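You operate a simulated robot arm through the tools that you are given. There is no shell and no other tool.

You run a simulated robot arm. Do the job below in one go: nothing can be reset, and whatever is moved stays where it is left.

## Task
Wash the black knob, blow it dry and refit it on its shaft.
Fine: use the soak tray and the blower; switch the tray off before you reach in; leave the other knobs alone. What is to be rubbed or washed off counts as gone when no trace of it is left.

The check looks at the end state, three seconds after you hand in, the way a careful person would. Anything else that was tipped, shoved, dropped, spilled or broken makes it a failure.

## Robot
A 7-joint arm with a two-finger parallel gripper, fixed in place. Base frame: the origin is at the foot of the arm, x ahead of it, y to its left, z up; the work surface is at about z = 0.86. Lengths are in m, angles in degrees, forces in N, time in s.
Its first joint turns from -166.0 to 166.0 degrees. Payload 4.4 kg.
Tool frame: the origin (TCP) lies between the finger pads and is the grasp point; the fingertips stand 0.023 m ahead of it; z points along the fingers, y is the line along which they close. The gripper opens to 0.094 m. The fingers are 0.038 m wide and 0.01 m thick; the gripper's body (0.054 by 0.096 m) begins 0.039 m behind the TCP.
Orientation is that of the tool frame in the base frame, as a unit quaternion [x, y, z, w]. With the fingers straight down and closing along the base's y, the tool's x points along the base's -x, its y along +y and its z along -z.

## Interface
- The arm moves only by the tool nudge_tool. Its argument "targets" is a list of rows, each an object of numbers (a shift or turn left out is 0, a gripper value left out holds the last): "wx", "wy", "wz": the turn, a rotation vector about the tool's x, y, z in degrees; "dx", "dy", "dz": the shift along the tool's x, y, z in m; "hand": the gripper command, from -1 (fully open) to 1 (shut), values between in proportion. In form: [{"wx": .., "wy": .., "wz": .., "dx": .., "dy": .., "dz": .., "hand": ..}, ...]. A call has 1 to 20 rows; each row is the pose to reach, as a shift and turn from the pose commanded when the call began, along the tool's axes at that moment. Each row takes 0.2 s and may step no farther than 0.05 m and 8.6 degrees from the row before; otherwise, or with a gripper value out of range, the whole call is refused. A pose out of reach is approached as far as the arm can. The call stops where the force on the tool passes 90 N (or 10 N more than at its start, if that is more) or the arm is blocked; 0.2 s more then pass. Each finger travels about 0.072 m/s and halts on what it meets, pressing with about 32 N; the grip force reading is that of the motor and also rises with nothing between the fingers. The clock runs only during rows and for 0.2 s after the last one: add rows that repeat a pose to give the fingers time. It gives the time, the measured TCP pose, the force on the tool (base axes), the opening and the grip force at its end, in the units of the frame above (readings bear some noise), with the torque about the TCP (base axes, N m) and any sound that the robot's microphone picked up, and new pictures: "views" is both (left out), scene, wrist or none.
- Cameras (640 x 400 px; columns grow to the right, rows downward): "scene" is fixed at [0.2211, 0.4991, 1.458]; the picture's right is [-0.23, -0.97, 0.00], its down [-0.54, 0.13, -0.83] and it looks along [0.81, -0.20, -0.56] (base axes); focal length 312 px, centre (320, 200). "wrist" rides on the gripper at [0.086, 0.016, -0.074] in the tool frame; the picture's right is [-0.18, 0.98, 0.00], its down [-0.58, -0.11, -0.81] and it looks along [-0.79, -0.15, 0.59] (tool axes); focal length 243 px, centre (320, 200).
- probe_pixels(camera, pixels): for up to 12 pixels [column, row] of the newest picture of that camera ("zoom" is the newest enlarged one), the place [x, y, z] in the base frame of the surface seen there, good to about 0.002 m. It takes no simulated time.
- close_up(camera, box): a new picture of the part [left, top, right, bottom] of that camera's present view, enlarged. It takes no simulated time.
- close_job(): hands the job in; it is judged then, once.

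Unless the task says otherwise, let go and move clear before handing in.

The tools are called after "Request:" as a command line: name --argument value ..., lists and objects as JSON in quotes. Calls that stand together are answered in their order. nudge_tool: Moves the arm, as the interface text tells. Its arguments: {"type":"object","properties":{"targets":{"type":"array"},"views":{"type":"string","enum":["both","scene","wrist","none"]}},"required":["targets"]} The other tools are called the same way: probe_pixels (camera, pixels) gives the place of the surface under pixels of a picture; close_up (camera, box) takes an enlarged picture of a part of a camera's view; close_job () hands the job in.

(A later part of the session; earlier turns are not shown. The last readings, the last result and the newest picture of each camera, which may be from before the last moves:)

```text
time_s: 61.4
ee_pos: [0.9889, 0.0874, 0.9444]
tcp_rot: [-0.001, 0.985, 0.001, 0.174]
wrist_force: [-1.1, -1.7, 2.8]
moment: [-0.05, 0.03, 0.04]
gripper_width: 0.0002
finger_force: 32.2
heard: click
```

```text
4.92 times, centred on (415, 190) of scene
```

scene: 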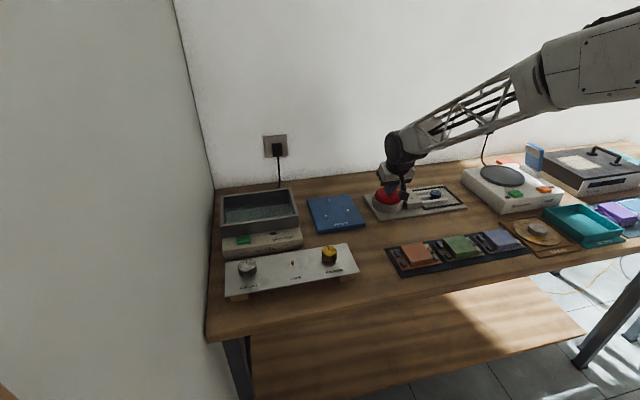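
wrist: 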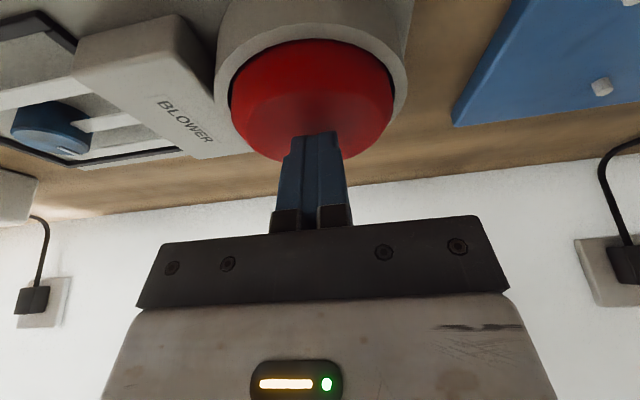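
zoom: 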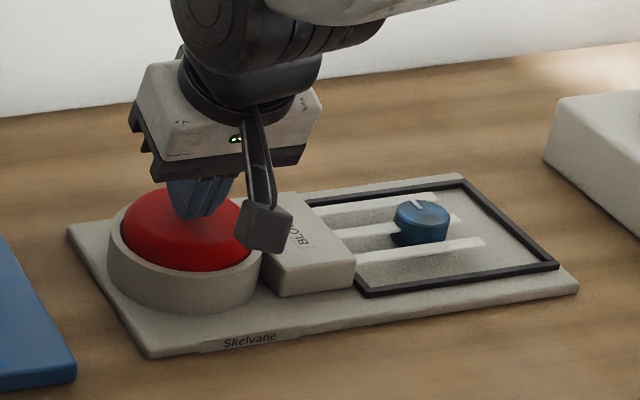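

Click, and white air streams run over the knob. I keep the dome pressed and wait while the knob dries.

Request:
nudge_tool --targets '[{}, {}, {}, {}, {}, {}, {}, {}, {}, {}, {}, {}, {}, {}, {}, {}, {}, {}, {}, {}]' --views "scene"

Request:
close_up --camera "scene" --box '[405, 170, 465, 220]'

Request:
nudge_tool --targets '[{}, {}, {}, {}, {}, {}, {}, {}, {}, {}, {}, {}, {}, {}, {}, {}, {}, {}, {}, {}]' --views "both"

Request:
close_up --camera "scene" --box '[405, 170, 465, 220]'

Request:
close_up --camera "wrist" --box '[0, 80, 110, 170]'

```text
time_s: 65.6
ee_pos: [0.9882, 0.0874, 0.9453]
tcp_rot: [-0.001, 0.985, 0.001, 0.173]
wrist_force: [0.4, 0.8, 2.5]
moment: [0.0, 0.01, -0.02]
gripper_width: 0.0
finger_force: 32.2
```

scene: 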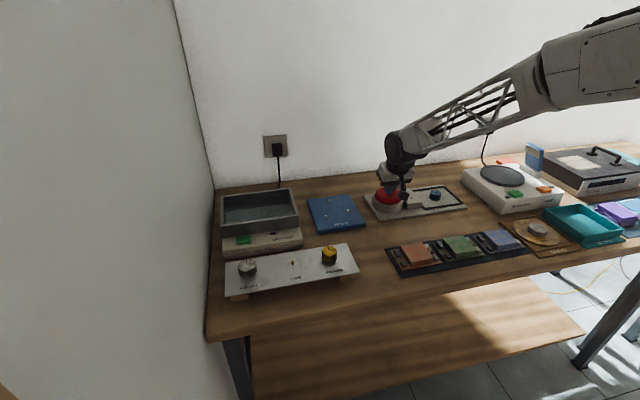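

```text
8.00 times, centred on (435, 195) of scene
```

zoom: 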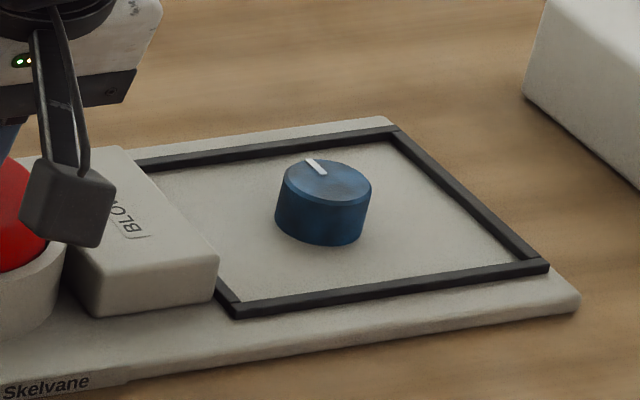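

```text
time_s: 69.8
ee_pos: [0.9892, 0.0888, 0.9441]
tcp_rot: [0.0, 0.985, 0.0, 0.174]
wrist_force: [-0.5, 0.6, 2.6]
moment: [0.03, 0.0, -0.03]
gripper_width: 0.0003
finger_force: 31.4
```

scene: 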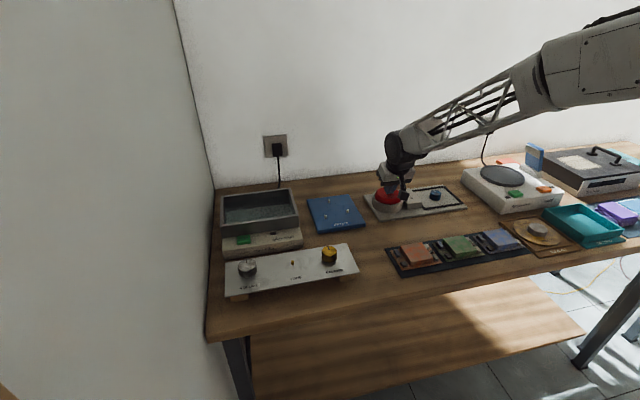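
wrist: 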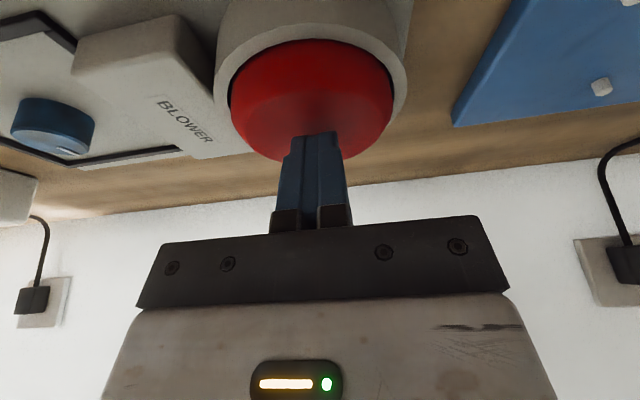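

```text
8.00 times, centred on (435, 195) of scene
```

zoom: 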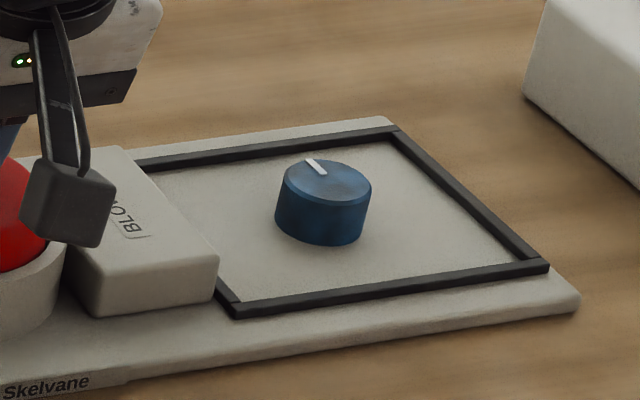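

```text
4.44 times, centred on (55, 125) of wrist
```

zoom: 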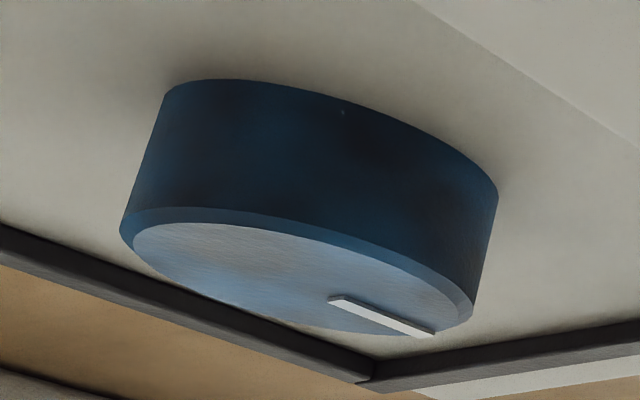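

The streams stopped on their own: one press gives a timed burst, and the knob is darker but still bluish. I'll release and press again, checking how long a burst lasts.

Request:
nudge_tool --targets '[{"dx": -0.0041, "dz": -0.0113}, {"dx": -0.0041, "dz": -0.0113}, {"dx": 0, "dz": 0}, {"dx": 0, "dz": 0}, {}, {}, {}]' --views "scene"

Request:
close_up --camera "scene" --box '[405, 170, 465, 220]'

Request:
nudge_tool --targets '[{}, {}, {}, {}, {}]' --views "scene"

Request:
close_up --camera "scene" --box '[405, 170, 465, 220]'

Request:
nudge_tool --targets '[{}, {}, {}, {}, {}]' --views "scene"

Request:
close_up --camera "scene" --box '[405, 170, 465, 220]'

```text
time_s: 71.4
ee_pos: [0.9893, 0.0878, 0.9456]
tcp_rot: [0.0, 0.985, 0.001, 0.173]
wrist_force: [1.2, 1.6, 2.8]
moment: [0.04, -0.02, -0.07]
gripper_width: 0.0
finger_force: 32.2
heard: click
```

scene: 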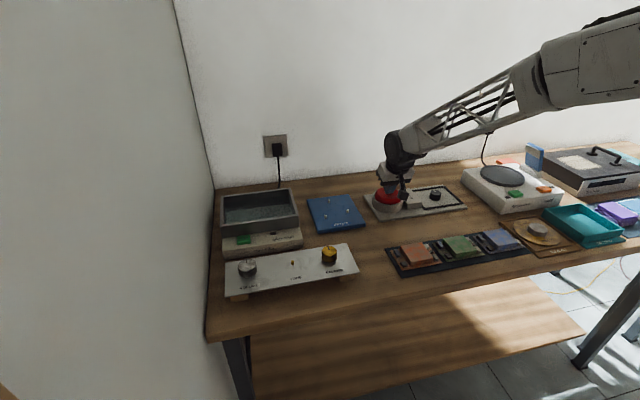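

```text
8.00 times, centred on (435, 195) of scene
```

zoom: 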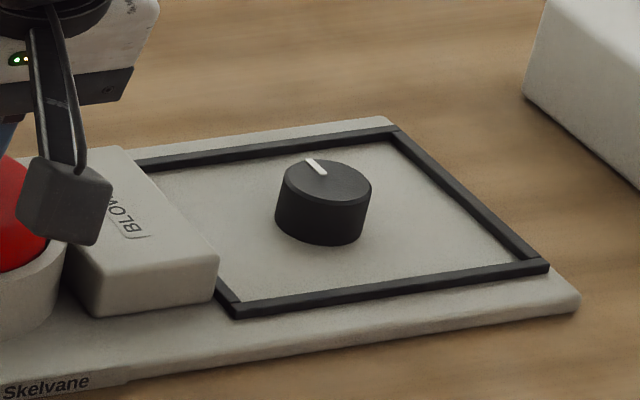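

```text
time_s: 72.6
ee_pos: [0.9901, 0.0884, 0.9447]
tcp_rot: [0.001, 0.985, -0.001, 0.173]
wrist_force: [1.9, 1.2, 2.9]
moment: [0.01, -0.01, 0.02]
gripper_width: 0.0
finger_force: 32.4
```

scene: 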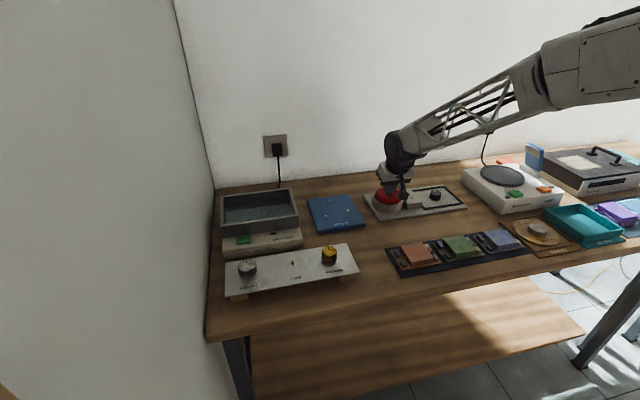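

```text
8.00 times, centred on (435, 195) of scene
```

zoom: 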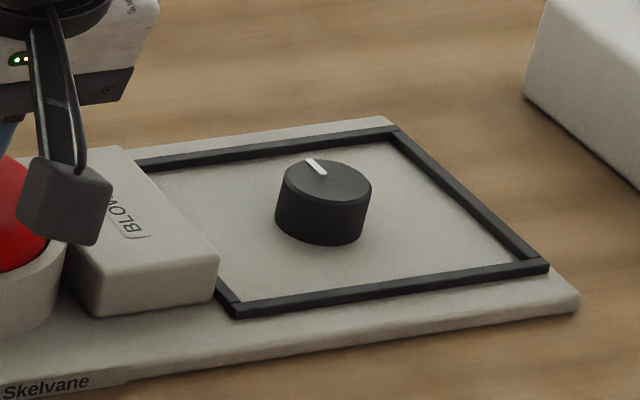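

```text
time_s: 73.8
ee_pos: [0.9894, 0.0887, 0.9438]
tcp_rot: [0.0, 0.985, 0.0, 0.173]
wrist_force: [0.7, -0.5, 2.1]
moment: [0.03, 0.01, -0.02]
gripper_width: 0.0002
finger_force: 32.3
```

scene: 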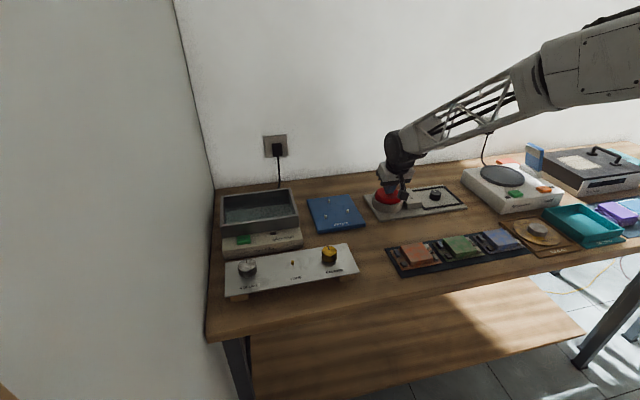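

```text
8.00 times, centred on (435, 195) of scene
```

zoom: 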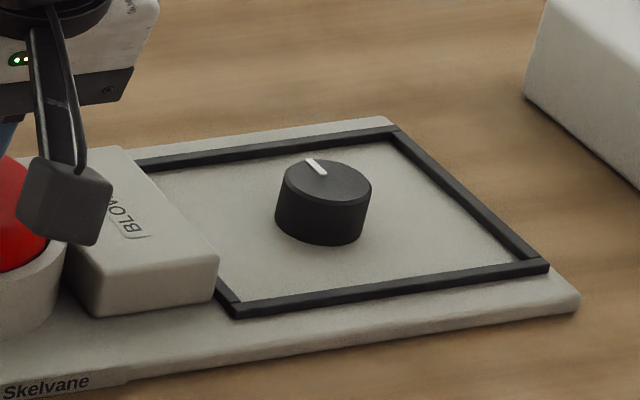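

The knob is now plain black: dry. One more burst for certainty, then I lift off.

Request:
nudge_tool --targets '[{"dx": -0.0041, "dz": -0.0113}, {"dx": -0.0041, "dz": -0.0113}, {"dx": 0, "dz": 0}, {"dx": 0, "dz": 0}, {}, {}, {}, {}, {}, {"dx": -0.0041, "dz": -0.0113}, {"dx": -0.0171, "dz": -0.047}, {"dx": -0.0171, "dz": -0.047}]'

Request:
close_up --camera "scene" --box '[350, 150, 480, 230]'

Request:
close_up --camera "wrist" --box '[0, 20, 140, 140]'

```text
time_s: 76.4
ee_pos: [0.9893, 0.0887, 0.9951]
tcp_rot: [0.0, 0.985, 0.0, 0.174]
wrist_force: [0.1, -1.0, 0.4]
moment: [0.02, 0.03, 0.02]
gripper_width: 0.0001
finger_force: 32.8
heard: click
```

scene: 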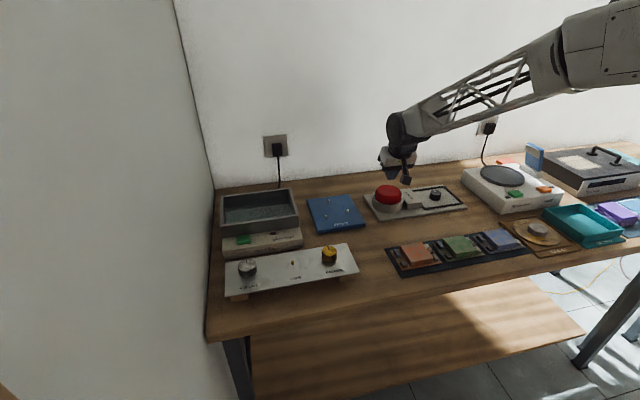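
wrist: 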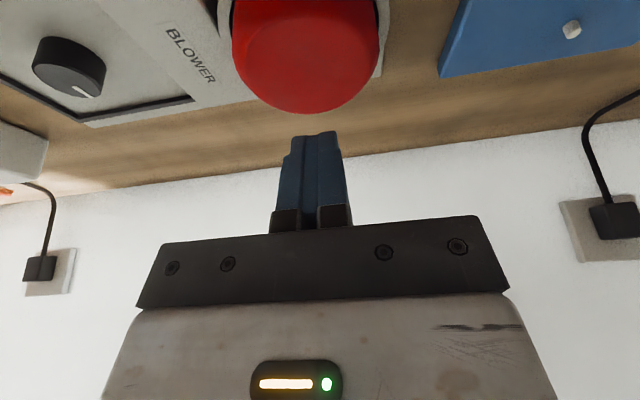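

```text
4.92 times, centred on (415, 190) of scene
```

zoom: 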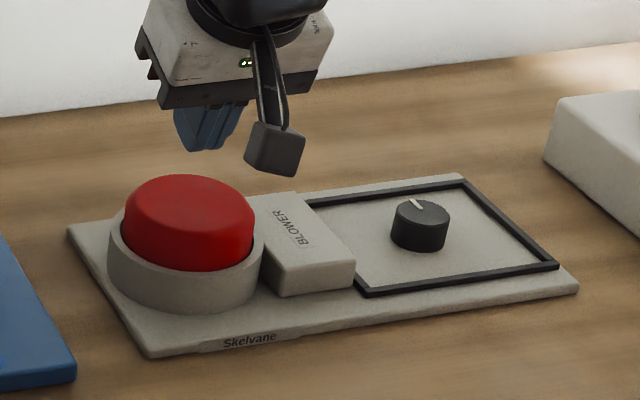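

```text
3.33 times, centred on (70, 80) of wrist
```

zoom: 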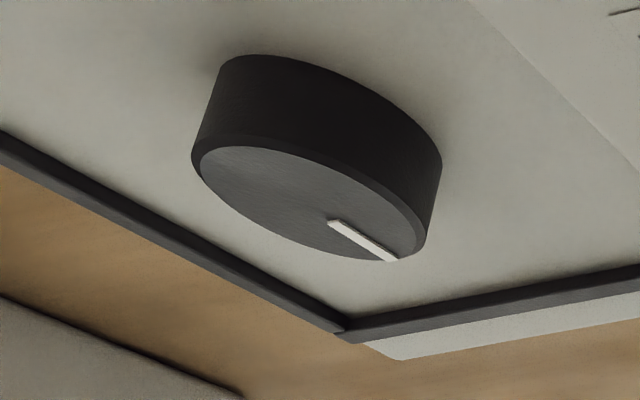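

The knob is clean and uniformly black, pointer intact. Going back above it with the hand open.

Request:
nudge_tool --targets '[{"dy": -0.045, "hand": 1}, {"dy": -0.09, "hand": 0.2}, {"dy": -0.135, "hand": -0.28}, {"dx": 0.0028, "dy": -0.178, "dz": -0.001, "hand": -0.28}, {"dx": 0.0028, "dy": -0.178, "dz": -0.001, "hand": -0.28}, {"dx": 0.0165, "dy": -0.178, "dz": 0.0366, "hand": -0.28}, {"dx": 0.0165, "dy": -0.178, "dz": 0.0366, "hand": -0.28}]'

Request:
close_up --camera "wrist" --box '[220, 0, 420, 150]'

Request:
probe_pixels --camera "wrist" --pixels '[[315, 60], [310, 70], [300, 60], [330, 60], [312, 50], [312, 80], [285, 60], [340, 60], [312, 90], [312, 100], [290, 80], [335, 80]]'

```text
time_s: 78.0
ee_pos: [0.9847, -0.0911, 0.9572]
tcp_rot: [0.0, 0.985, 0.001, 0.174]
wrist_force: [-0.2, -1.2, -0.5]
moment: [0.0, -0.01, -0.03]
gripper_width: 0.0603
finger_force: 0.0
```

scene: 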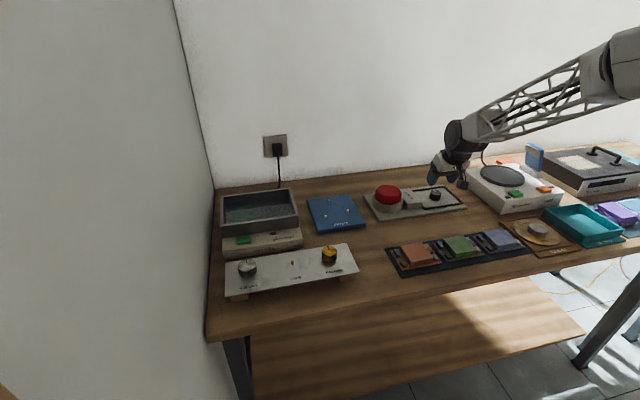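
wrist: 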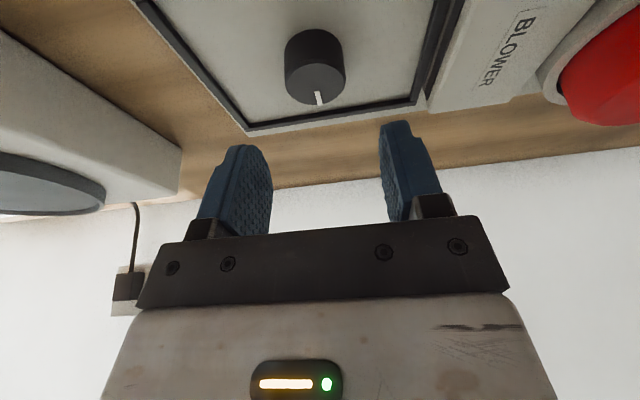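

```text
2.67 times, centred on (320, 75) of wrist
```

zoom: 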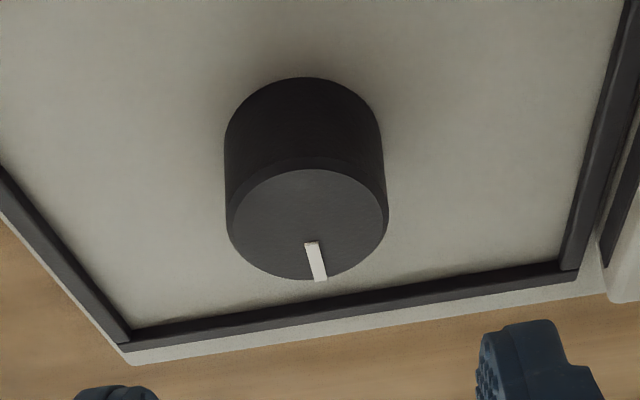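

```text
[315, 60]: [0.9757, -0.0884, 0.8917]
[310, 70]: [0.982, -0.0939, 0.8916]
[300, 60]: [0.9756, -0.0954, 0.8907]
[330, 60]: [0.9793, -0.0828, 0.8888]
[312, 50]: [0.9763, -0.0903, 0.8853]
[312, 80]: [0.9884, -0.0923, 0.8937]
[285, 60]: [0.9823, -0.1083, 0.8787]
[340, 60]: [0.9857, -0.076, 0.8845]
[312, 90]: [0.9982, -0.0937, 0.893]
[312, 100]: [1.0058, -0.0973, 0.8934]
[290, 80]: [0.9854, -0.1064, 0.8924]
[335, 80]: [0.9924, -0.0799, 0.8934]
```

The knob sits at (0.991, −0.092) unmoved. Going down around it and gripping, fingertips ~2 mm clear of the plate.

Request:
nudge_tool --targets '[{"dx": 0.0068, "dz": 0.0188, "hand": -0.28}, {"dx": 0.0137, "dz": 0.0376, "hand": -0.28}, {"dx": 0.0181, "dz": 0.0498, "hand": -0.28}, {"dx": 0.0181, "dz": 0.0498, "hand": -0.28}, {"dx": 0.0181, "dz": 0.0498, "hand": 0.2}, {"dx": 0.0181, "dz": 0.0498, "hand": 0.6}, {"dx": 0.0181, "dz": 0.0498, "hand": 0.6}, {"dx": 0.0181, "dz": 0.0498, "hand": 0.6}]'

```text
time_s: 79.8
ee_pos: [0.9842, -0.0902, 0.9008]
tcp_rot: [0.0, 0.985, 0.0, 0.173]
wrist_force: [0.1, 0.0, -0.6]
moment: [-0.02, -0.02, -0.02]
gripper_width: 0.0342
finger_force: 32.1
```

scene: 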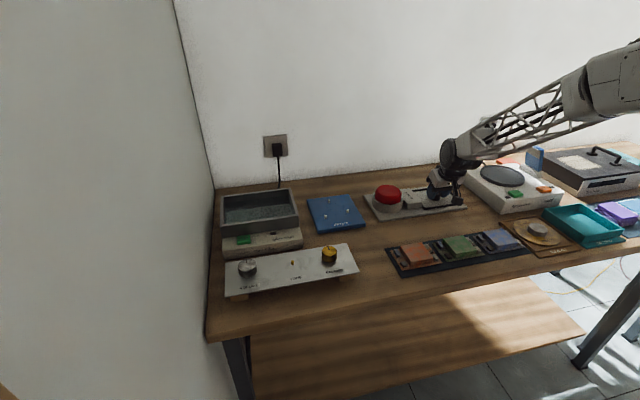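
wrist: 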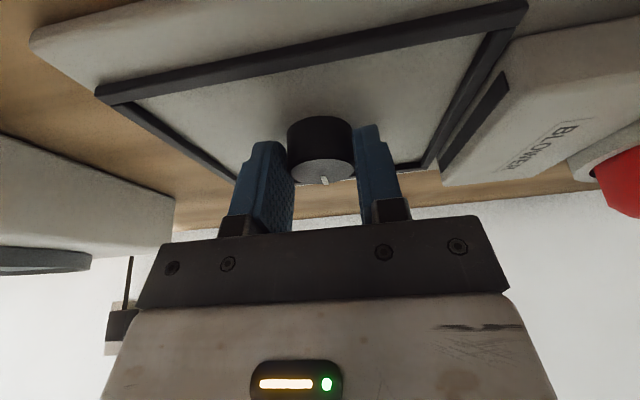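

Gripped at 0.0342. Now lift and carry it back above the TONE shaft at z≈1.03.

Request:
nudge_tool --targets '[{"dx": -0.0068, "dz": -0.0188}, {"dx": -0.0205, "dz": -0.0564}, {"dx": -0.0342, "dz": -0.094}, {"dx": -0.0445, "dz": -0.1222}, {"dx": -0.028, "dy": 0.0437, "dz": -0.1282}, {"dx": -0.0116, "dy": 0.0873, "dz": -0.1342}, {"dx": 0.0049, "dy": 0.131, "dz": -0.1402}, {"dx": 0.0213, "dy": 0.1747, "dz": -0.1461}, {"dx": 0.0378, "dy": 0.2183, "dz": -0.1521}, {"dx": 0.0542, "dy": 0.262, "dz": -0.1581}, {"dx": 0.0707, "dy": 0.3057, "dz": -0.1641}, {"dx": 0.0871, "dy": 0.3493, "dz": -0.1701}, {"dx": 0.1036, "dy": 0.393, "dz": -0.1761}, {"dx": 0.12, "dy": 0.4367, "dz": -0.182}, {"dx": 0.1365, "dy": 0.4803, "dz": -0.188}, {"dx": 0.153, "dy": 0.524, "dz": -0.1941}, {"dx": 0.153, "dy": 0.524, "dz": -0.1941}, {"dx": 0.153, "dy": 0.524, "dz": -0.1941}]'

Request:
close_up --camera "wrist" --box '[230, 0, 410, 190]'

Request:
close_up --camera "scene" --box '[230, 180, 350, 300]'

```text
time_s: 83.6
ee_pos: [0.779, 0.4314, 1.0317]
tcp_rot: [0.0, 0.985, 0.0, 0.174]
wrist_force: [0.9, -0.2, -0.3]
moment: [0.0, -0.01, -0.03]
gripper_width: 0.0344
finger_force: 31.9
```

scene: 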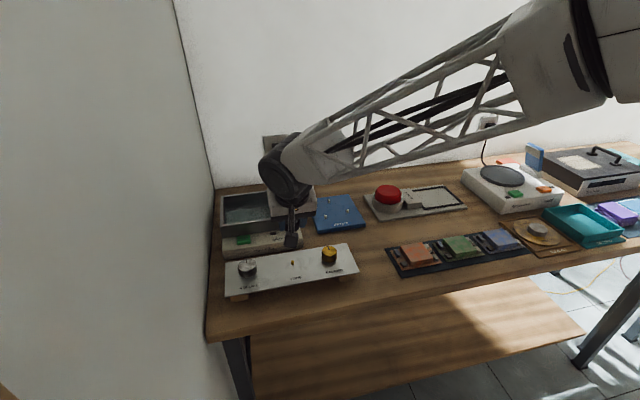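
wrist: 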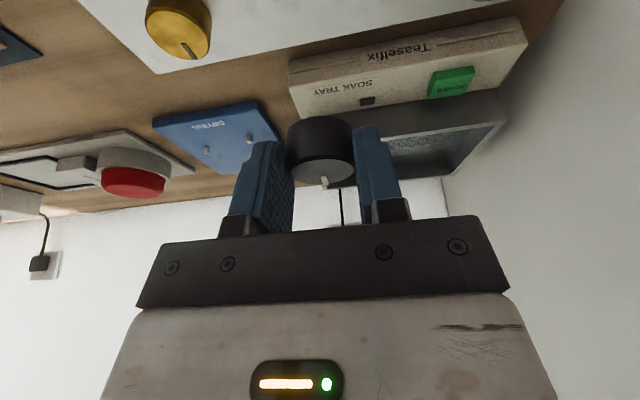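

```text
2.11 times, centred on (320, 95) of wrist
```

zoom: 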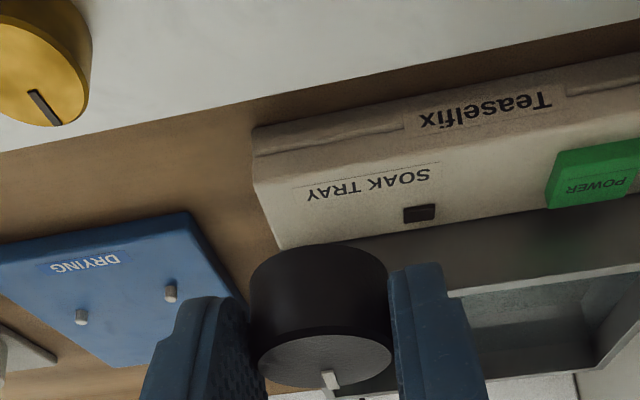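

```text
3.33 times, centred on (290, 240) of scene
```

zoom: 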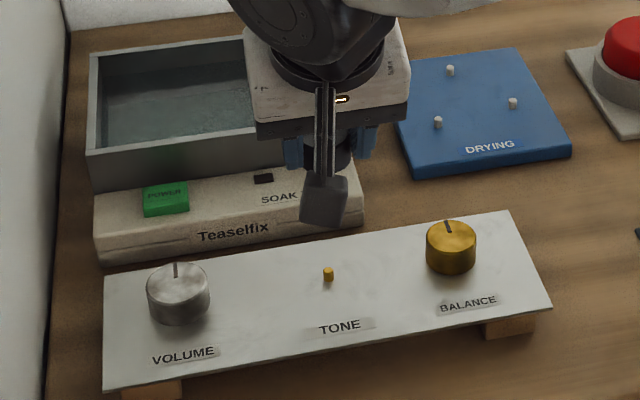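

The knob is back above the panel. I'll lower to about 3 cm above the seat and compare knob and shaft positions.

Request:
nudge_tool --targets '[{"dx": 0.0117, "dz": 0.0322}, {"dx": 0.0234, "dz": 0.0644}, {"dx": 0.0234, "dz": 0.0644}, {"dx": 0.0234, "dz": 0.0644}, {"dx": 0.0234, "dz": 0.0644}]'

Request:
close_up --camera "wrist" --box '[270, 100, 370, 200]'

Request:
probe_pixels --camera "wrist" --pixels '[[320, 170], [300, 168], [340, 168], [318, 160], [324, 184], [322, 175], [292, 165], [350, 162], [290, 172], [318, 158], [345, 178], [305, 180]]'

Request:
close_up --camera "scene" --box '[262, 225, 322, 285]'

```text
time_s: 84.8
ee_pos: [0.778, 0.4331, 0.9632]
tcp_rot: [0.001, 0.985, -0.001, 0.173]
wrist_force: [-0.7, 0.5, -0.7]
moment: [-0.02, -0.01, 0.0]
gripper_width: 0.0346
finger_force: 31.9
```

scene: 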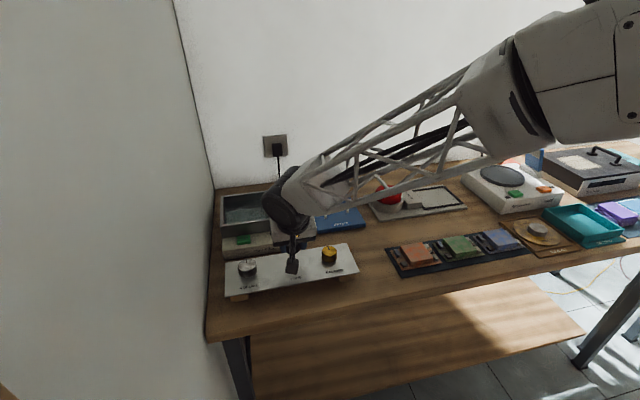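
wrist: 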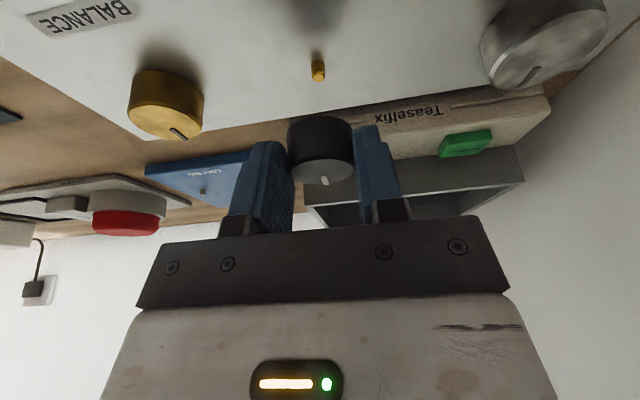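

```text
4.00 times, centred on (320, 150) of wrist
```

zoom: 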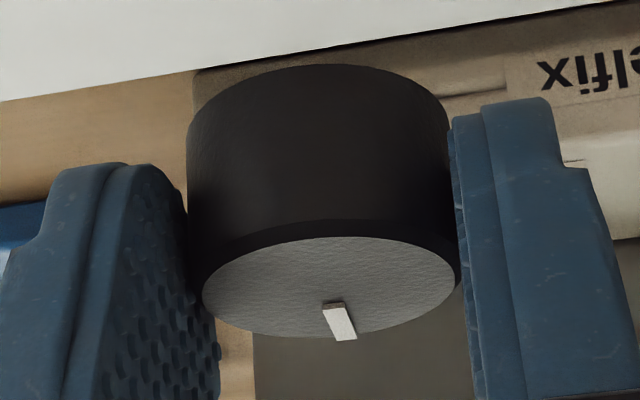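

```text
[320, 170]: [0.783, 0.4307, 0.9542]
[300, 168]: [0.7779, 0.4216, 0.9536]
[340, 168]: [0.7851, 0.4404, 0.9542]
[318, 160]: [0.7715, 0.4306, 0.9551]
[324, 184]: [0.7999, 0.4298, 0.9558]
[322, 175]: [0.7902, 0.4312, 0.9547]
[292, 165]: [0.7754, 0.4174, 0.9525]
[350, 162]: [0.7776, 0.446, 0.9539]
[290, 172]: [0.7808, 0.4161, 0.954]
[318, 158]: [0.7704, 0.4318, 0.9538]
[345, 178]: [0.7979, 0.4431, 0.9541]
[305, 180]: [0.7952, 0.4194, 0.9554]
```

```text
6.67 times, centred on (292, 255) of scene
```

zoom: 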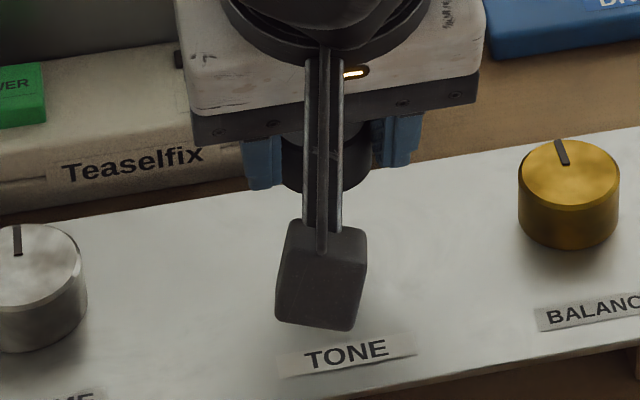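

The reading x=0.778 is about 3 mm beyond the original grasp pose (0.775), so I'll take more readings and probe the shaft to settle the alignment.

Request:
nudge_tool --targets '[{}, {}, {}]' --views "none"

Request:
nudge_tool --targets '[{}, {}]' --views "none"

Request:
nudge_tool --targets '[{}, {}]' --views "wrist"

Request:
close_up --camera "wrist" --box '[293, 45, 343, 85]'

Request:
probe_pixels --camera "zoom" --pixels '[[320, 320], [320, 300], [320, 280], [300, 300], [340, 300], [320, 200], [280, 300], [360, 300]]'

```text
time_s: 85.6
ee_pos: [0.778, 0.4318, 0.9633]
tcp_rot: [0.0, 0.985, 0.0, 0.173]
wrist_force: [0.1, -0.5, 0.1]
moment: [0.02, -0.04, 0.02]
gripper_width: 0.0345
finger_force: 32.2
```

```text
time_s: 86.2
ee_pos: [0.777, 0.4313, 0.9634]
tcp_rot: [0.001, 0.985, 0.0, 0.174]
wrist_force: [-0.1, -0.6, -0.3]
moment: [0.0, -0.02, -0.01]
gripper_width: 0.0342
finger_force: 31.3
```

```text
time_s: 86.8
ee_pos: [0.7777, 0.4318, 0.9639]
tcp_rot: [0.001, 0.985, 0.0, 0.173]
wrist_force: [-0.6, -0.7, -0.5]
moment: [0.0, 0.0, -0.01]
gripper_width: 0.035
finger_force: 31.8
```

wrist: 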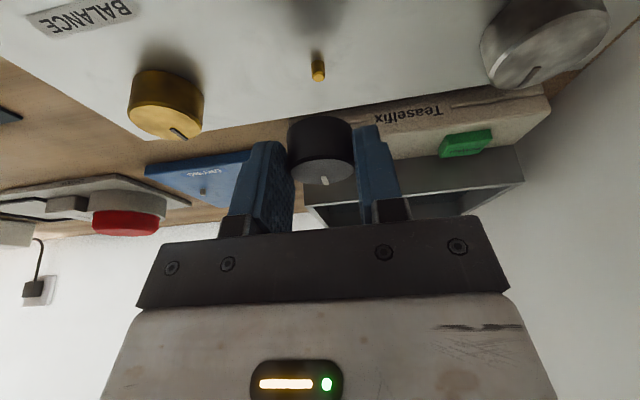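

```text
10.00 times, centred on (318, 65) of wrist
```

zoom: 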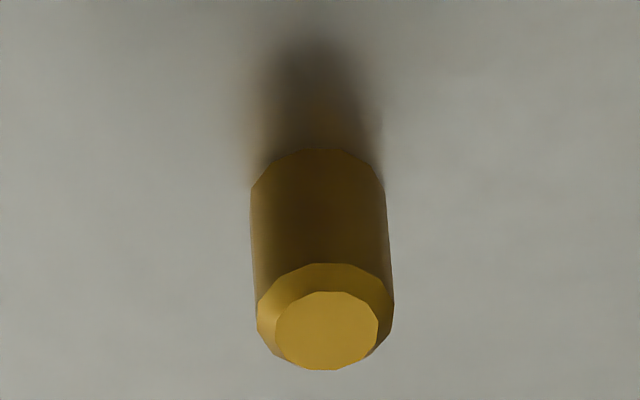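

```text
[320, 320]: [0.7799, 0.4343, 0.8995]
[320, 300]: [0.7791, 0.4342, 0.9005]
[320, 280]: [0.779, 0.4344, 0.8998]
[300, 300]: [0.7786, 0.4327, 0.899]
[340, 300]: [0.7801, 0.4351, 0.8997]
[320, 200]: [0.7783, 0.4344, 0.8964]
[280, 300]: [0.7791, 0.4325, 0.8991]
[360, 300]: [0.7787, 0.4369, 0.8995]
```

Comparing this view with the one right after pulling the knob (bias-corrected), the hand sits about 2 mm too far in +x and 1 mm too far in −y. I'll apply that correction and descend to just above the shaft's tip.

Request:
nudge_tool --targets '[{"dx": 0.0019, "dy": 0.0012, "dz": -0.0007}, {"dx": 0.0053, "dy": 0.0012, "dz": 0.0087}, {"dx": 0.0087, "dy": 0.0012, "dz": 0.0181}, {"dx": 0.0118, "dy": 0.0012, "dz": 0.0265}, {"dx": 0.0118, "dy": 0.0012, "dz": 0.0265}, {"dx": 0.0118, "dy": 0.0012, "dz": 0.0265}]'

Request:
close_up --camera "scene" --box '[262, 235, 322, 285]'

Request:
close_up --camera "wrist" --box '[260, 60, 380, 200]'

```text
time_s: 88.2
ee_pos: [0.7733, 0.4359, 0.9335]
tcp_rot: [-0.001, 0.985, -0.001, 0.174]
wrist_force: [-0.4, 1.0, -0.3]
moment: [0.0, 0.01, -0.01]
gripper_width: 0.0344
finger_force: 32.1
```

scene: 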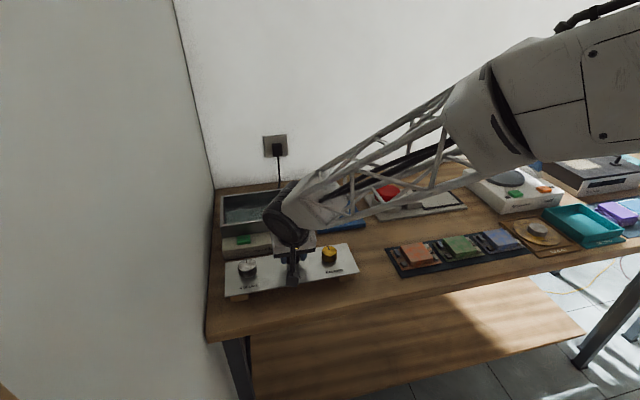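
wrist: 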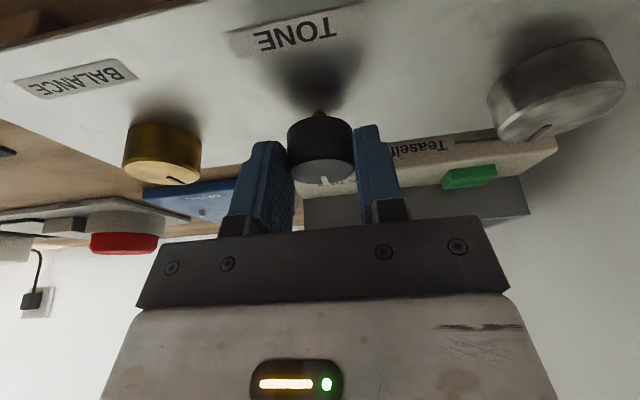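

```text
8.00 times, centred on (292, 260) of scene
```

zoom: 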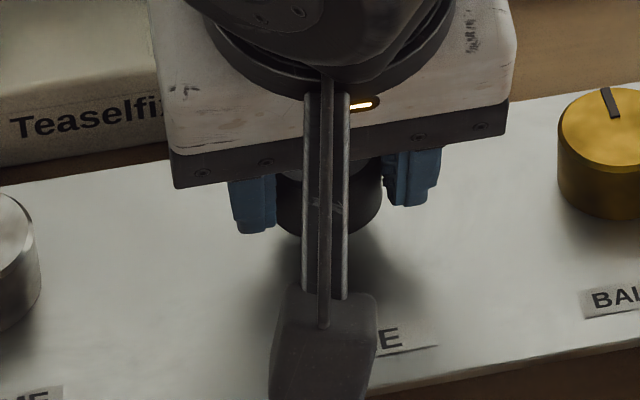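

```text
2.86 times, centred on (320, 130) of wrist
```

zoom: 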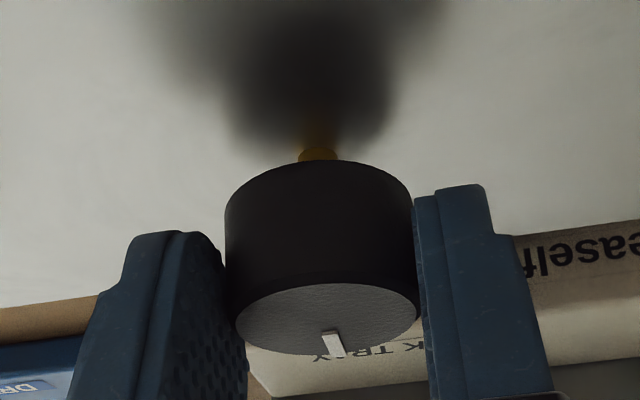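

The shaft peeks out centred under the knob (zoom x≈317 versus an expected axis of ≈316), so y is good to half a millimetre. I'll average a few more position readings to judge x.

Request:
nudge_tool --targets '[{}]' --views "none"

Request:
nudge_tool --targets '[{}]' --views "none"

Request:
nudge_tool --targets '[{}]' --views "none"

Request:
close_up --camera "wrist" --box '[295, 90, 345, 130]'

Request:
close_up --camera "scene" --box '[280, 248, 310, 273]'

```text
time_s: 88.6
ee_pos: [0.7742, 0.4339, 0.9323]
tcp_rot: [0.0, 0.985, 0.0, 0.173]
wrist_force: [0.3, -0.4, -1.5]
moment: [-0.03, 0.02, -0.01]
gripper_width: 0.0343
finger_force: 31.7
```

```text
time_s: 89.0
ee_pos: [0.7739, 0.4342, 0.9321]
tcp_rot: [0.0, 0.985, 0.0, 0.174]
wrist_force: [0.5, -0.1, -0.6]
moment: [-0.04, -0.02, -0.01]
gripper_width: 0.0344
finger_force: 31.9
```

```text
time_s: 89.4
ee_pos: [0.7726, 0.435, 0.9335]
tcp_rot: [0.0, 0.985, 0.0, 0.173]
wrist_force: [-0.4, -0.1, -0.3]
moment: [0.0, 0.01, -0.01]
gripper_width: 0.0344
finger_force: 32.2
```

```text
10.00 times, centred on (320, 110) of wrist
```

zoom: 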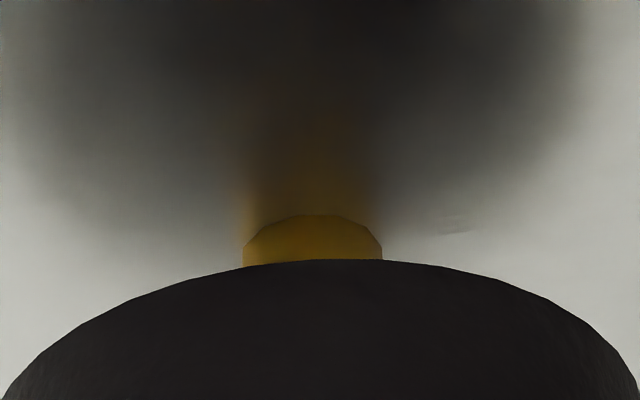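

```text
16.00 times, centred on (295, 260) of scene
```

zoom: 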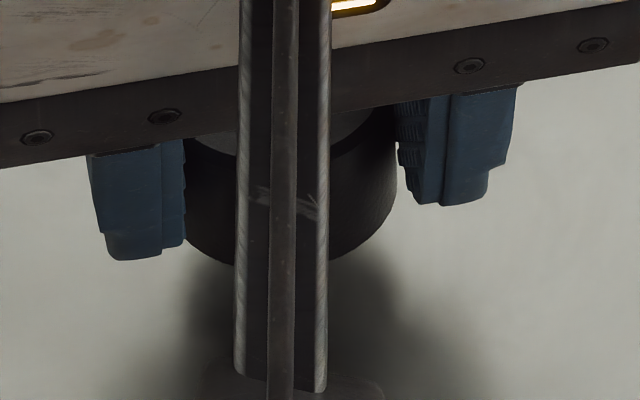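

The readings (x≈0.7735) and the shaft–panel junction at wrist (319,111.5) both say the hand overshot by about 2 mm in −x. I'll step +2 mm in x and re-measure.

Request:
nudge_tool --targets '[{"dx": -0.0009, "dz": 0.0003}, {"dx": -0.0019, "dz": 0.0007}, {"dx": -0.0019, "dz": 0.0007}, {"dx": -0.0019, "dz": 0.0007}]' --views "wrist"

Request:
close_up --camera "wrist" --box '[295, 90, 345, 130]'

Request:
nudge_tool --targets '[{}]' --views "none"

Request:
nudge_tool --targets '[{}]' --views "none"

Request:
nudge_tool --targets '[{}]' --views "wrist"

Request:
close_up --camera "wrist" --box '[270, 90, 370, 200]'

```text
time_s: 90.4
ee_pos: [0.7756, 0.4351, 0.9319]
tcp_rot: [0.0, 0.985, 0.001, 0.174]
wrist_force: [-0.2, -0.5, -0.2]
moment: [0.03, -0.01, 0.0]
gripper_width: 0.0343
finger_force: 32.2
```

wrist: 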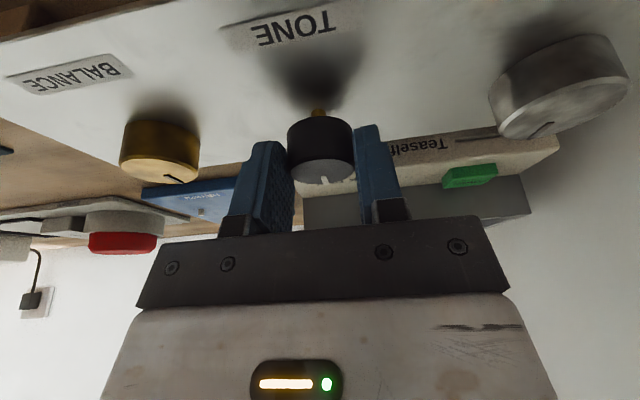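

```text
10.00 times, centred on (320, 110) of wrist
```

zoom: 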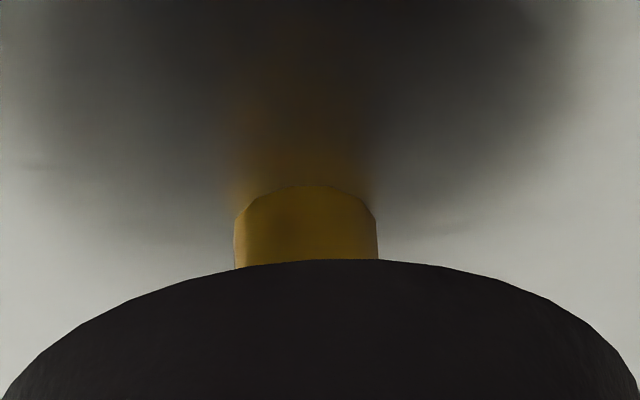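

```text
time_s: 90.8
ee_pos: [0.776, 0.4339, 0.9328]
tcp_rot: [0.001, 0.985, 0.0, 0.173]
wrist_force: [0.0, -0.3, -0.5]
moment: [0.01, 0.03, -0.03]
gripper_width: 0.0342
finger_force: 32.3
```

```text
time_s: 91.2
ee_pos: [0.7747, 0.4342, 0.9329]
tcp_rot: [-0.001, 0.985, 0.0, 0.174]
wrist_force: [-0.4, -0.2, -0.5]
moment: [0.01, -0.03, 0.02]
gripper_width: 0.0345
finger_force: 32.0
```

```text
time_s: 91.6
ee_pos: [0.7743, 0.4347, 0.9336]
tcp_rot: [0.0, 0.985, 0.0, 0.174]
wrist_force: [-0.5, 0.7, 0.0]
moment: [-0.02, 0.05, -0.02]
gripper_width: 0.0346
finger_force: 32.1
```

wrist: 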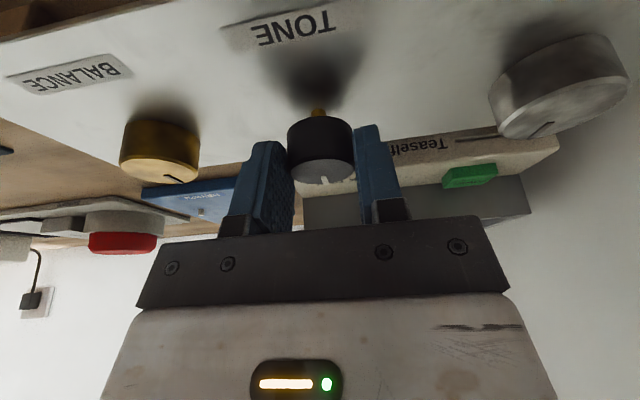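

```text
3.64 times, centred on (320, 145) of wrist
```

zoom: 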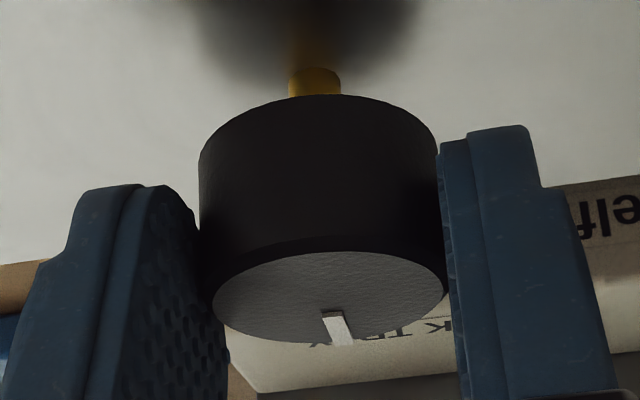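

The junction now lies at wrist (318.6,108.3), right on the predicted aligned position, and readings are x 0.775, y 0.4345. Now lowering gently onto the shaft.

Request:
nudge_tool --targets '[{"dx": 0.0007, "dz": 0.0019}, {"dx": 0.0014, "dz": 0.0038}, {"dx": 0.0019, "dz": 0.0052}, {"dx": 0.0019, "dz": 0.0052}]' --views "wrist"

Request:
close_up --camera "wrist" --box '[270, 90, 370, 200]'

```text
time_s: 92.6
ee_pos: [0.7756, 0.4345, 0.9289]
tcp_rot: [-0.001, 0.985, 0.0, 0.173]
wrist_force: [-0.6, 0.5, -0.5]
moment: [-0.03, -0.04, 0.02]
gripper_width: 0.0345
finger_force: 32.0
```

wrist: 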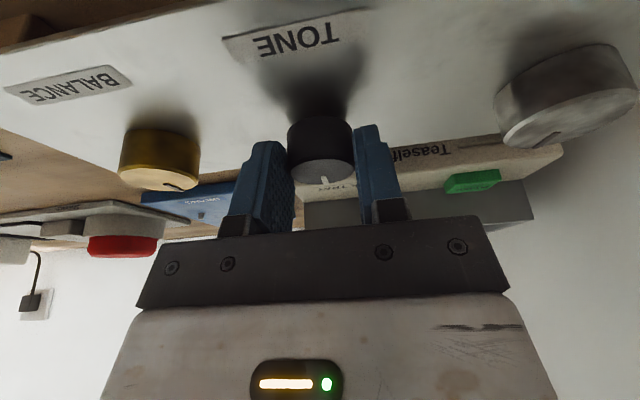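

```text
3.64 times, centred on (320, 145) of wrist
```

zoom: 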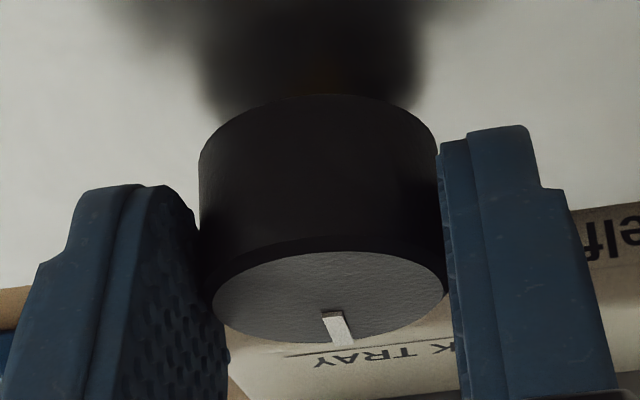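

No contact force at z≈0.928. Continuing down 3 mm more.

Request:
nudge_tool --targets '[{"dx": 0.0003, "dz": 0.0009}, {"dx": 0.0007, "dz": 0.0019}, {"dx": 0.001, "dz": 0.0028}, {"dx": 0.001, "dz": 0.0028}]' --views "none"

```text
time_s: 93.6
ee_pos: [0.7764, 0.435, 0.9244]
tcp_rot: [0.0, 0.985, -0.001, 0.174]
wrist_force: [-1.1, 0.0, -1.2]
moment: [0.01, -0.02, -0.01]
gripper_width: 0.0346
finger_force: 31.9
```

Still free at z≈0.9245, i.e. the knob's base is ~5 mm below the shaft's tip, so the shaft is entering the bore. Continue to the seat.

Request:
nudge_tool --targets '[{"dx": 0.0003, "dz": 0.0009}, {"dx": 0.0007, "dz": 0.0019}, {"dx": 0.0009, "dz": 0.0024}, {"dx": 0.0009, "dz": 0.0024}]' --views "none"

```text
time_s: 94.6
ee_pos: [0.7752, 0.4342, 0.9223]
tcp_rot: [0.0, 0.985, -0.001, 0.173]
wrist_force: [-0.2, 0.8, 0.0]
moment: [0.01, 0.01, 0.02]
gripper_width: 0.0345
finger_force: 32.0
```

Request:
nudge_tool --targets '[{"dx": 0.0002, "dz": 0.0005}, {"dx": 0.0003, "dz": 0.0009}, {"dx": 0.0005, "dz": 0.0014}, {"dx": 0.0005, "dz": 0.0014}]' --views "wrist"

Request:
close_up --camera "wrist" --box '[270, 90, 370, 200]'

```text
time_s: 95.6
ee_pos: [0.7756, 0.4354, 0.9212]
tcp_rot: [-0.001, 0.985, 0.0, 0.174]
wrist_force: [-0.7, 0.2, -0.7]
moment: [0.0, 0.0, -0.01]
gripper_width: 0.0347
finger_force: 32.0
```

wrist: 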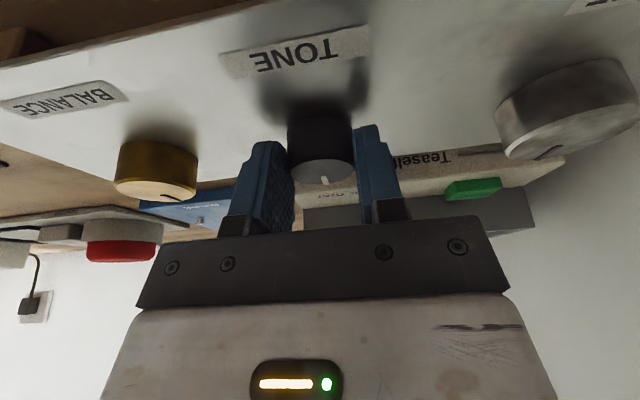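

```text
3.64 times, centred on (320, 145) of wrist
```

zoom: 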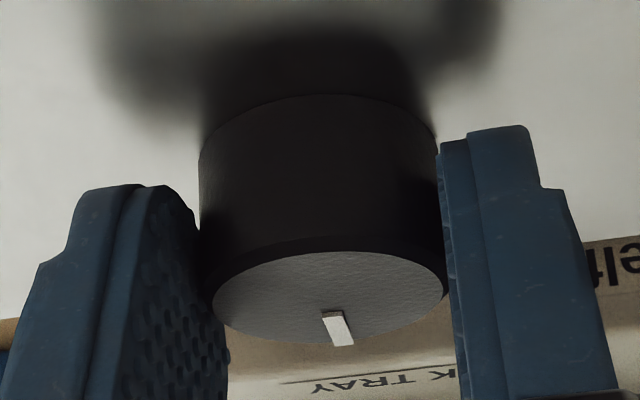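

Nearly seated, no force yet. Half-millimetre steps to contact.

Request:
nudge_tool --targets '[{"dx": 0.0002, "dz": 0.0005}, {"dx": 0.0003, "dz": 0.0009}, {"dx": 0.0005, "dz": 0.0014}, {"dx": 0.0005, "dz": 0.0014}]' --views "none"

```text
time_s: 96.6
ee_pos: [0.7747, 0.435, 0.9205]
tcp_rot: [0.0, 0.985, 0.0, 0.174]
wrist_force: [3.7, -3.7, 11.9]
moment: [-0.09, -0.17, 0.0]
gripper_width: 0.0342
finger_force: 32.4
```

Contact at 12 N at z≈0.9205, exactly the expected seat height. A slight extra push, then check the knob's top height.

Request:
nudge_tool --targets '[{"dx": 0.0002, "dz": 0.0005}, {"dx": 0.0003, "dz": 0.0008}, {"dx": 0.0003, "dz": 0.0008}]'

Request:
probe_pixels --camera "wrist" --pixels '[[320, 170], [300, 168], [340, 168], [322, 175], [320, 162], [400, 90], [240, 110]]'

Request:
close_up --camera "wrist" --box '[270, 90, 370, 200]'

```text
time_s: 97.4
ee_pos: [0.7749, 0.4345, 0.9214]
tcp_rot: [0.0, 0.985, 0.0, 0.175]
wrist_force: [9.7, 6.0, 29.6]
moment: [0.14, -0.43, 0.01]
gripper_width: 0.0347
finger_force: 31.5
```

scene: 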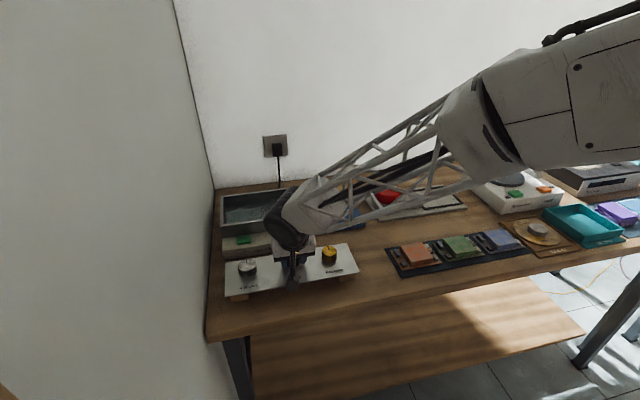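
wrist: 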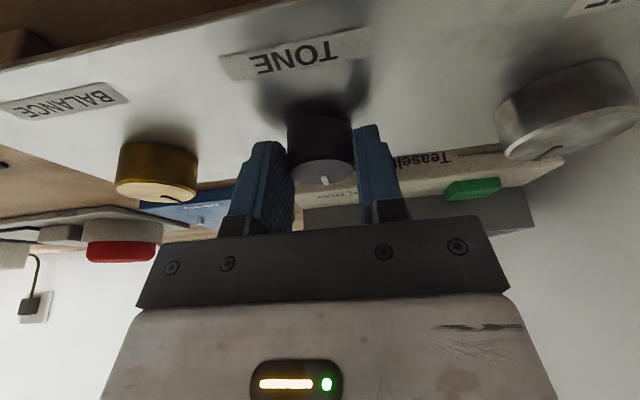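

```text
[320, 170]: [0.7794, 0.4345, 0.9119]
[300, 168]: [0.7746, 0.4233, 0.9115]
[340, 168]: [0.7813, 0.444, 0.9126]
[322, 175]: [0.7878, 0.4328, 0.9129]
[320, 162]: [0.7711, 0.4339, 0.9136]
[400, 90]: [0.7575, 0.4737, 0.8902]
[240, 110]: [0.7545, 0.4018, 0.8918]
```

```text
3.64 times, centred on (320, 145) of wrist
```

zoom: 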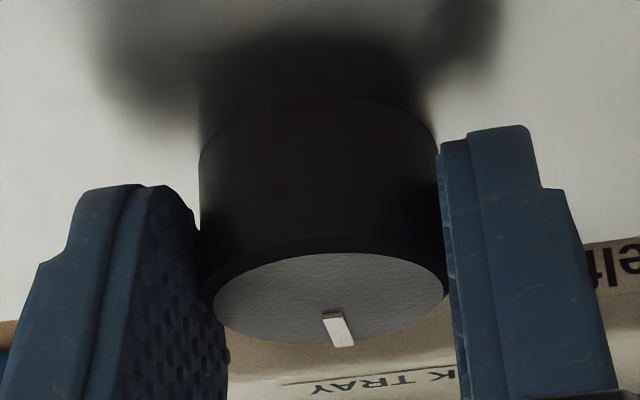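

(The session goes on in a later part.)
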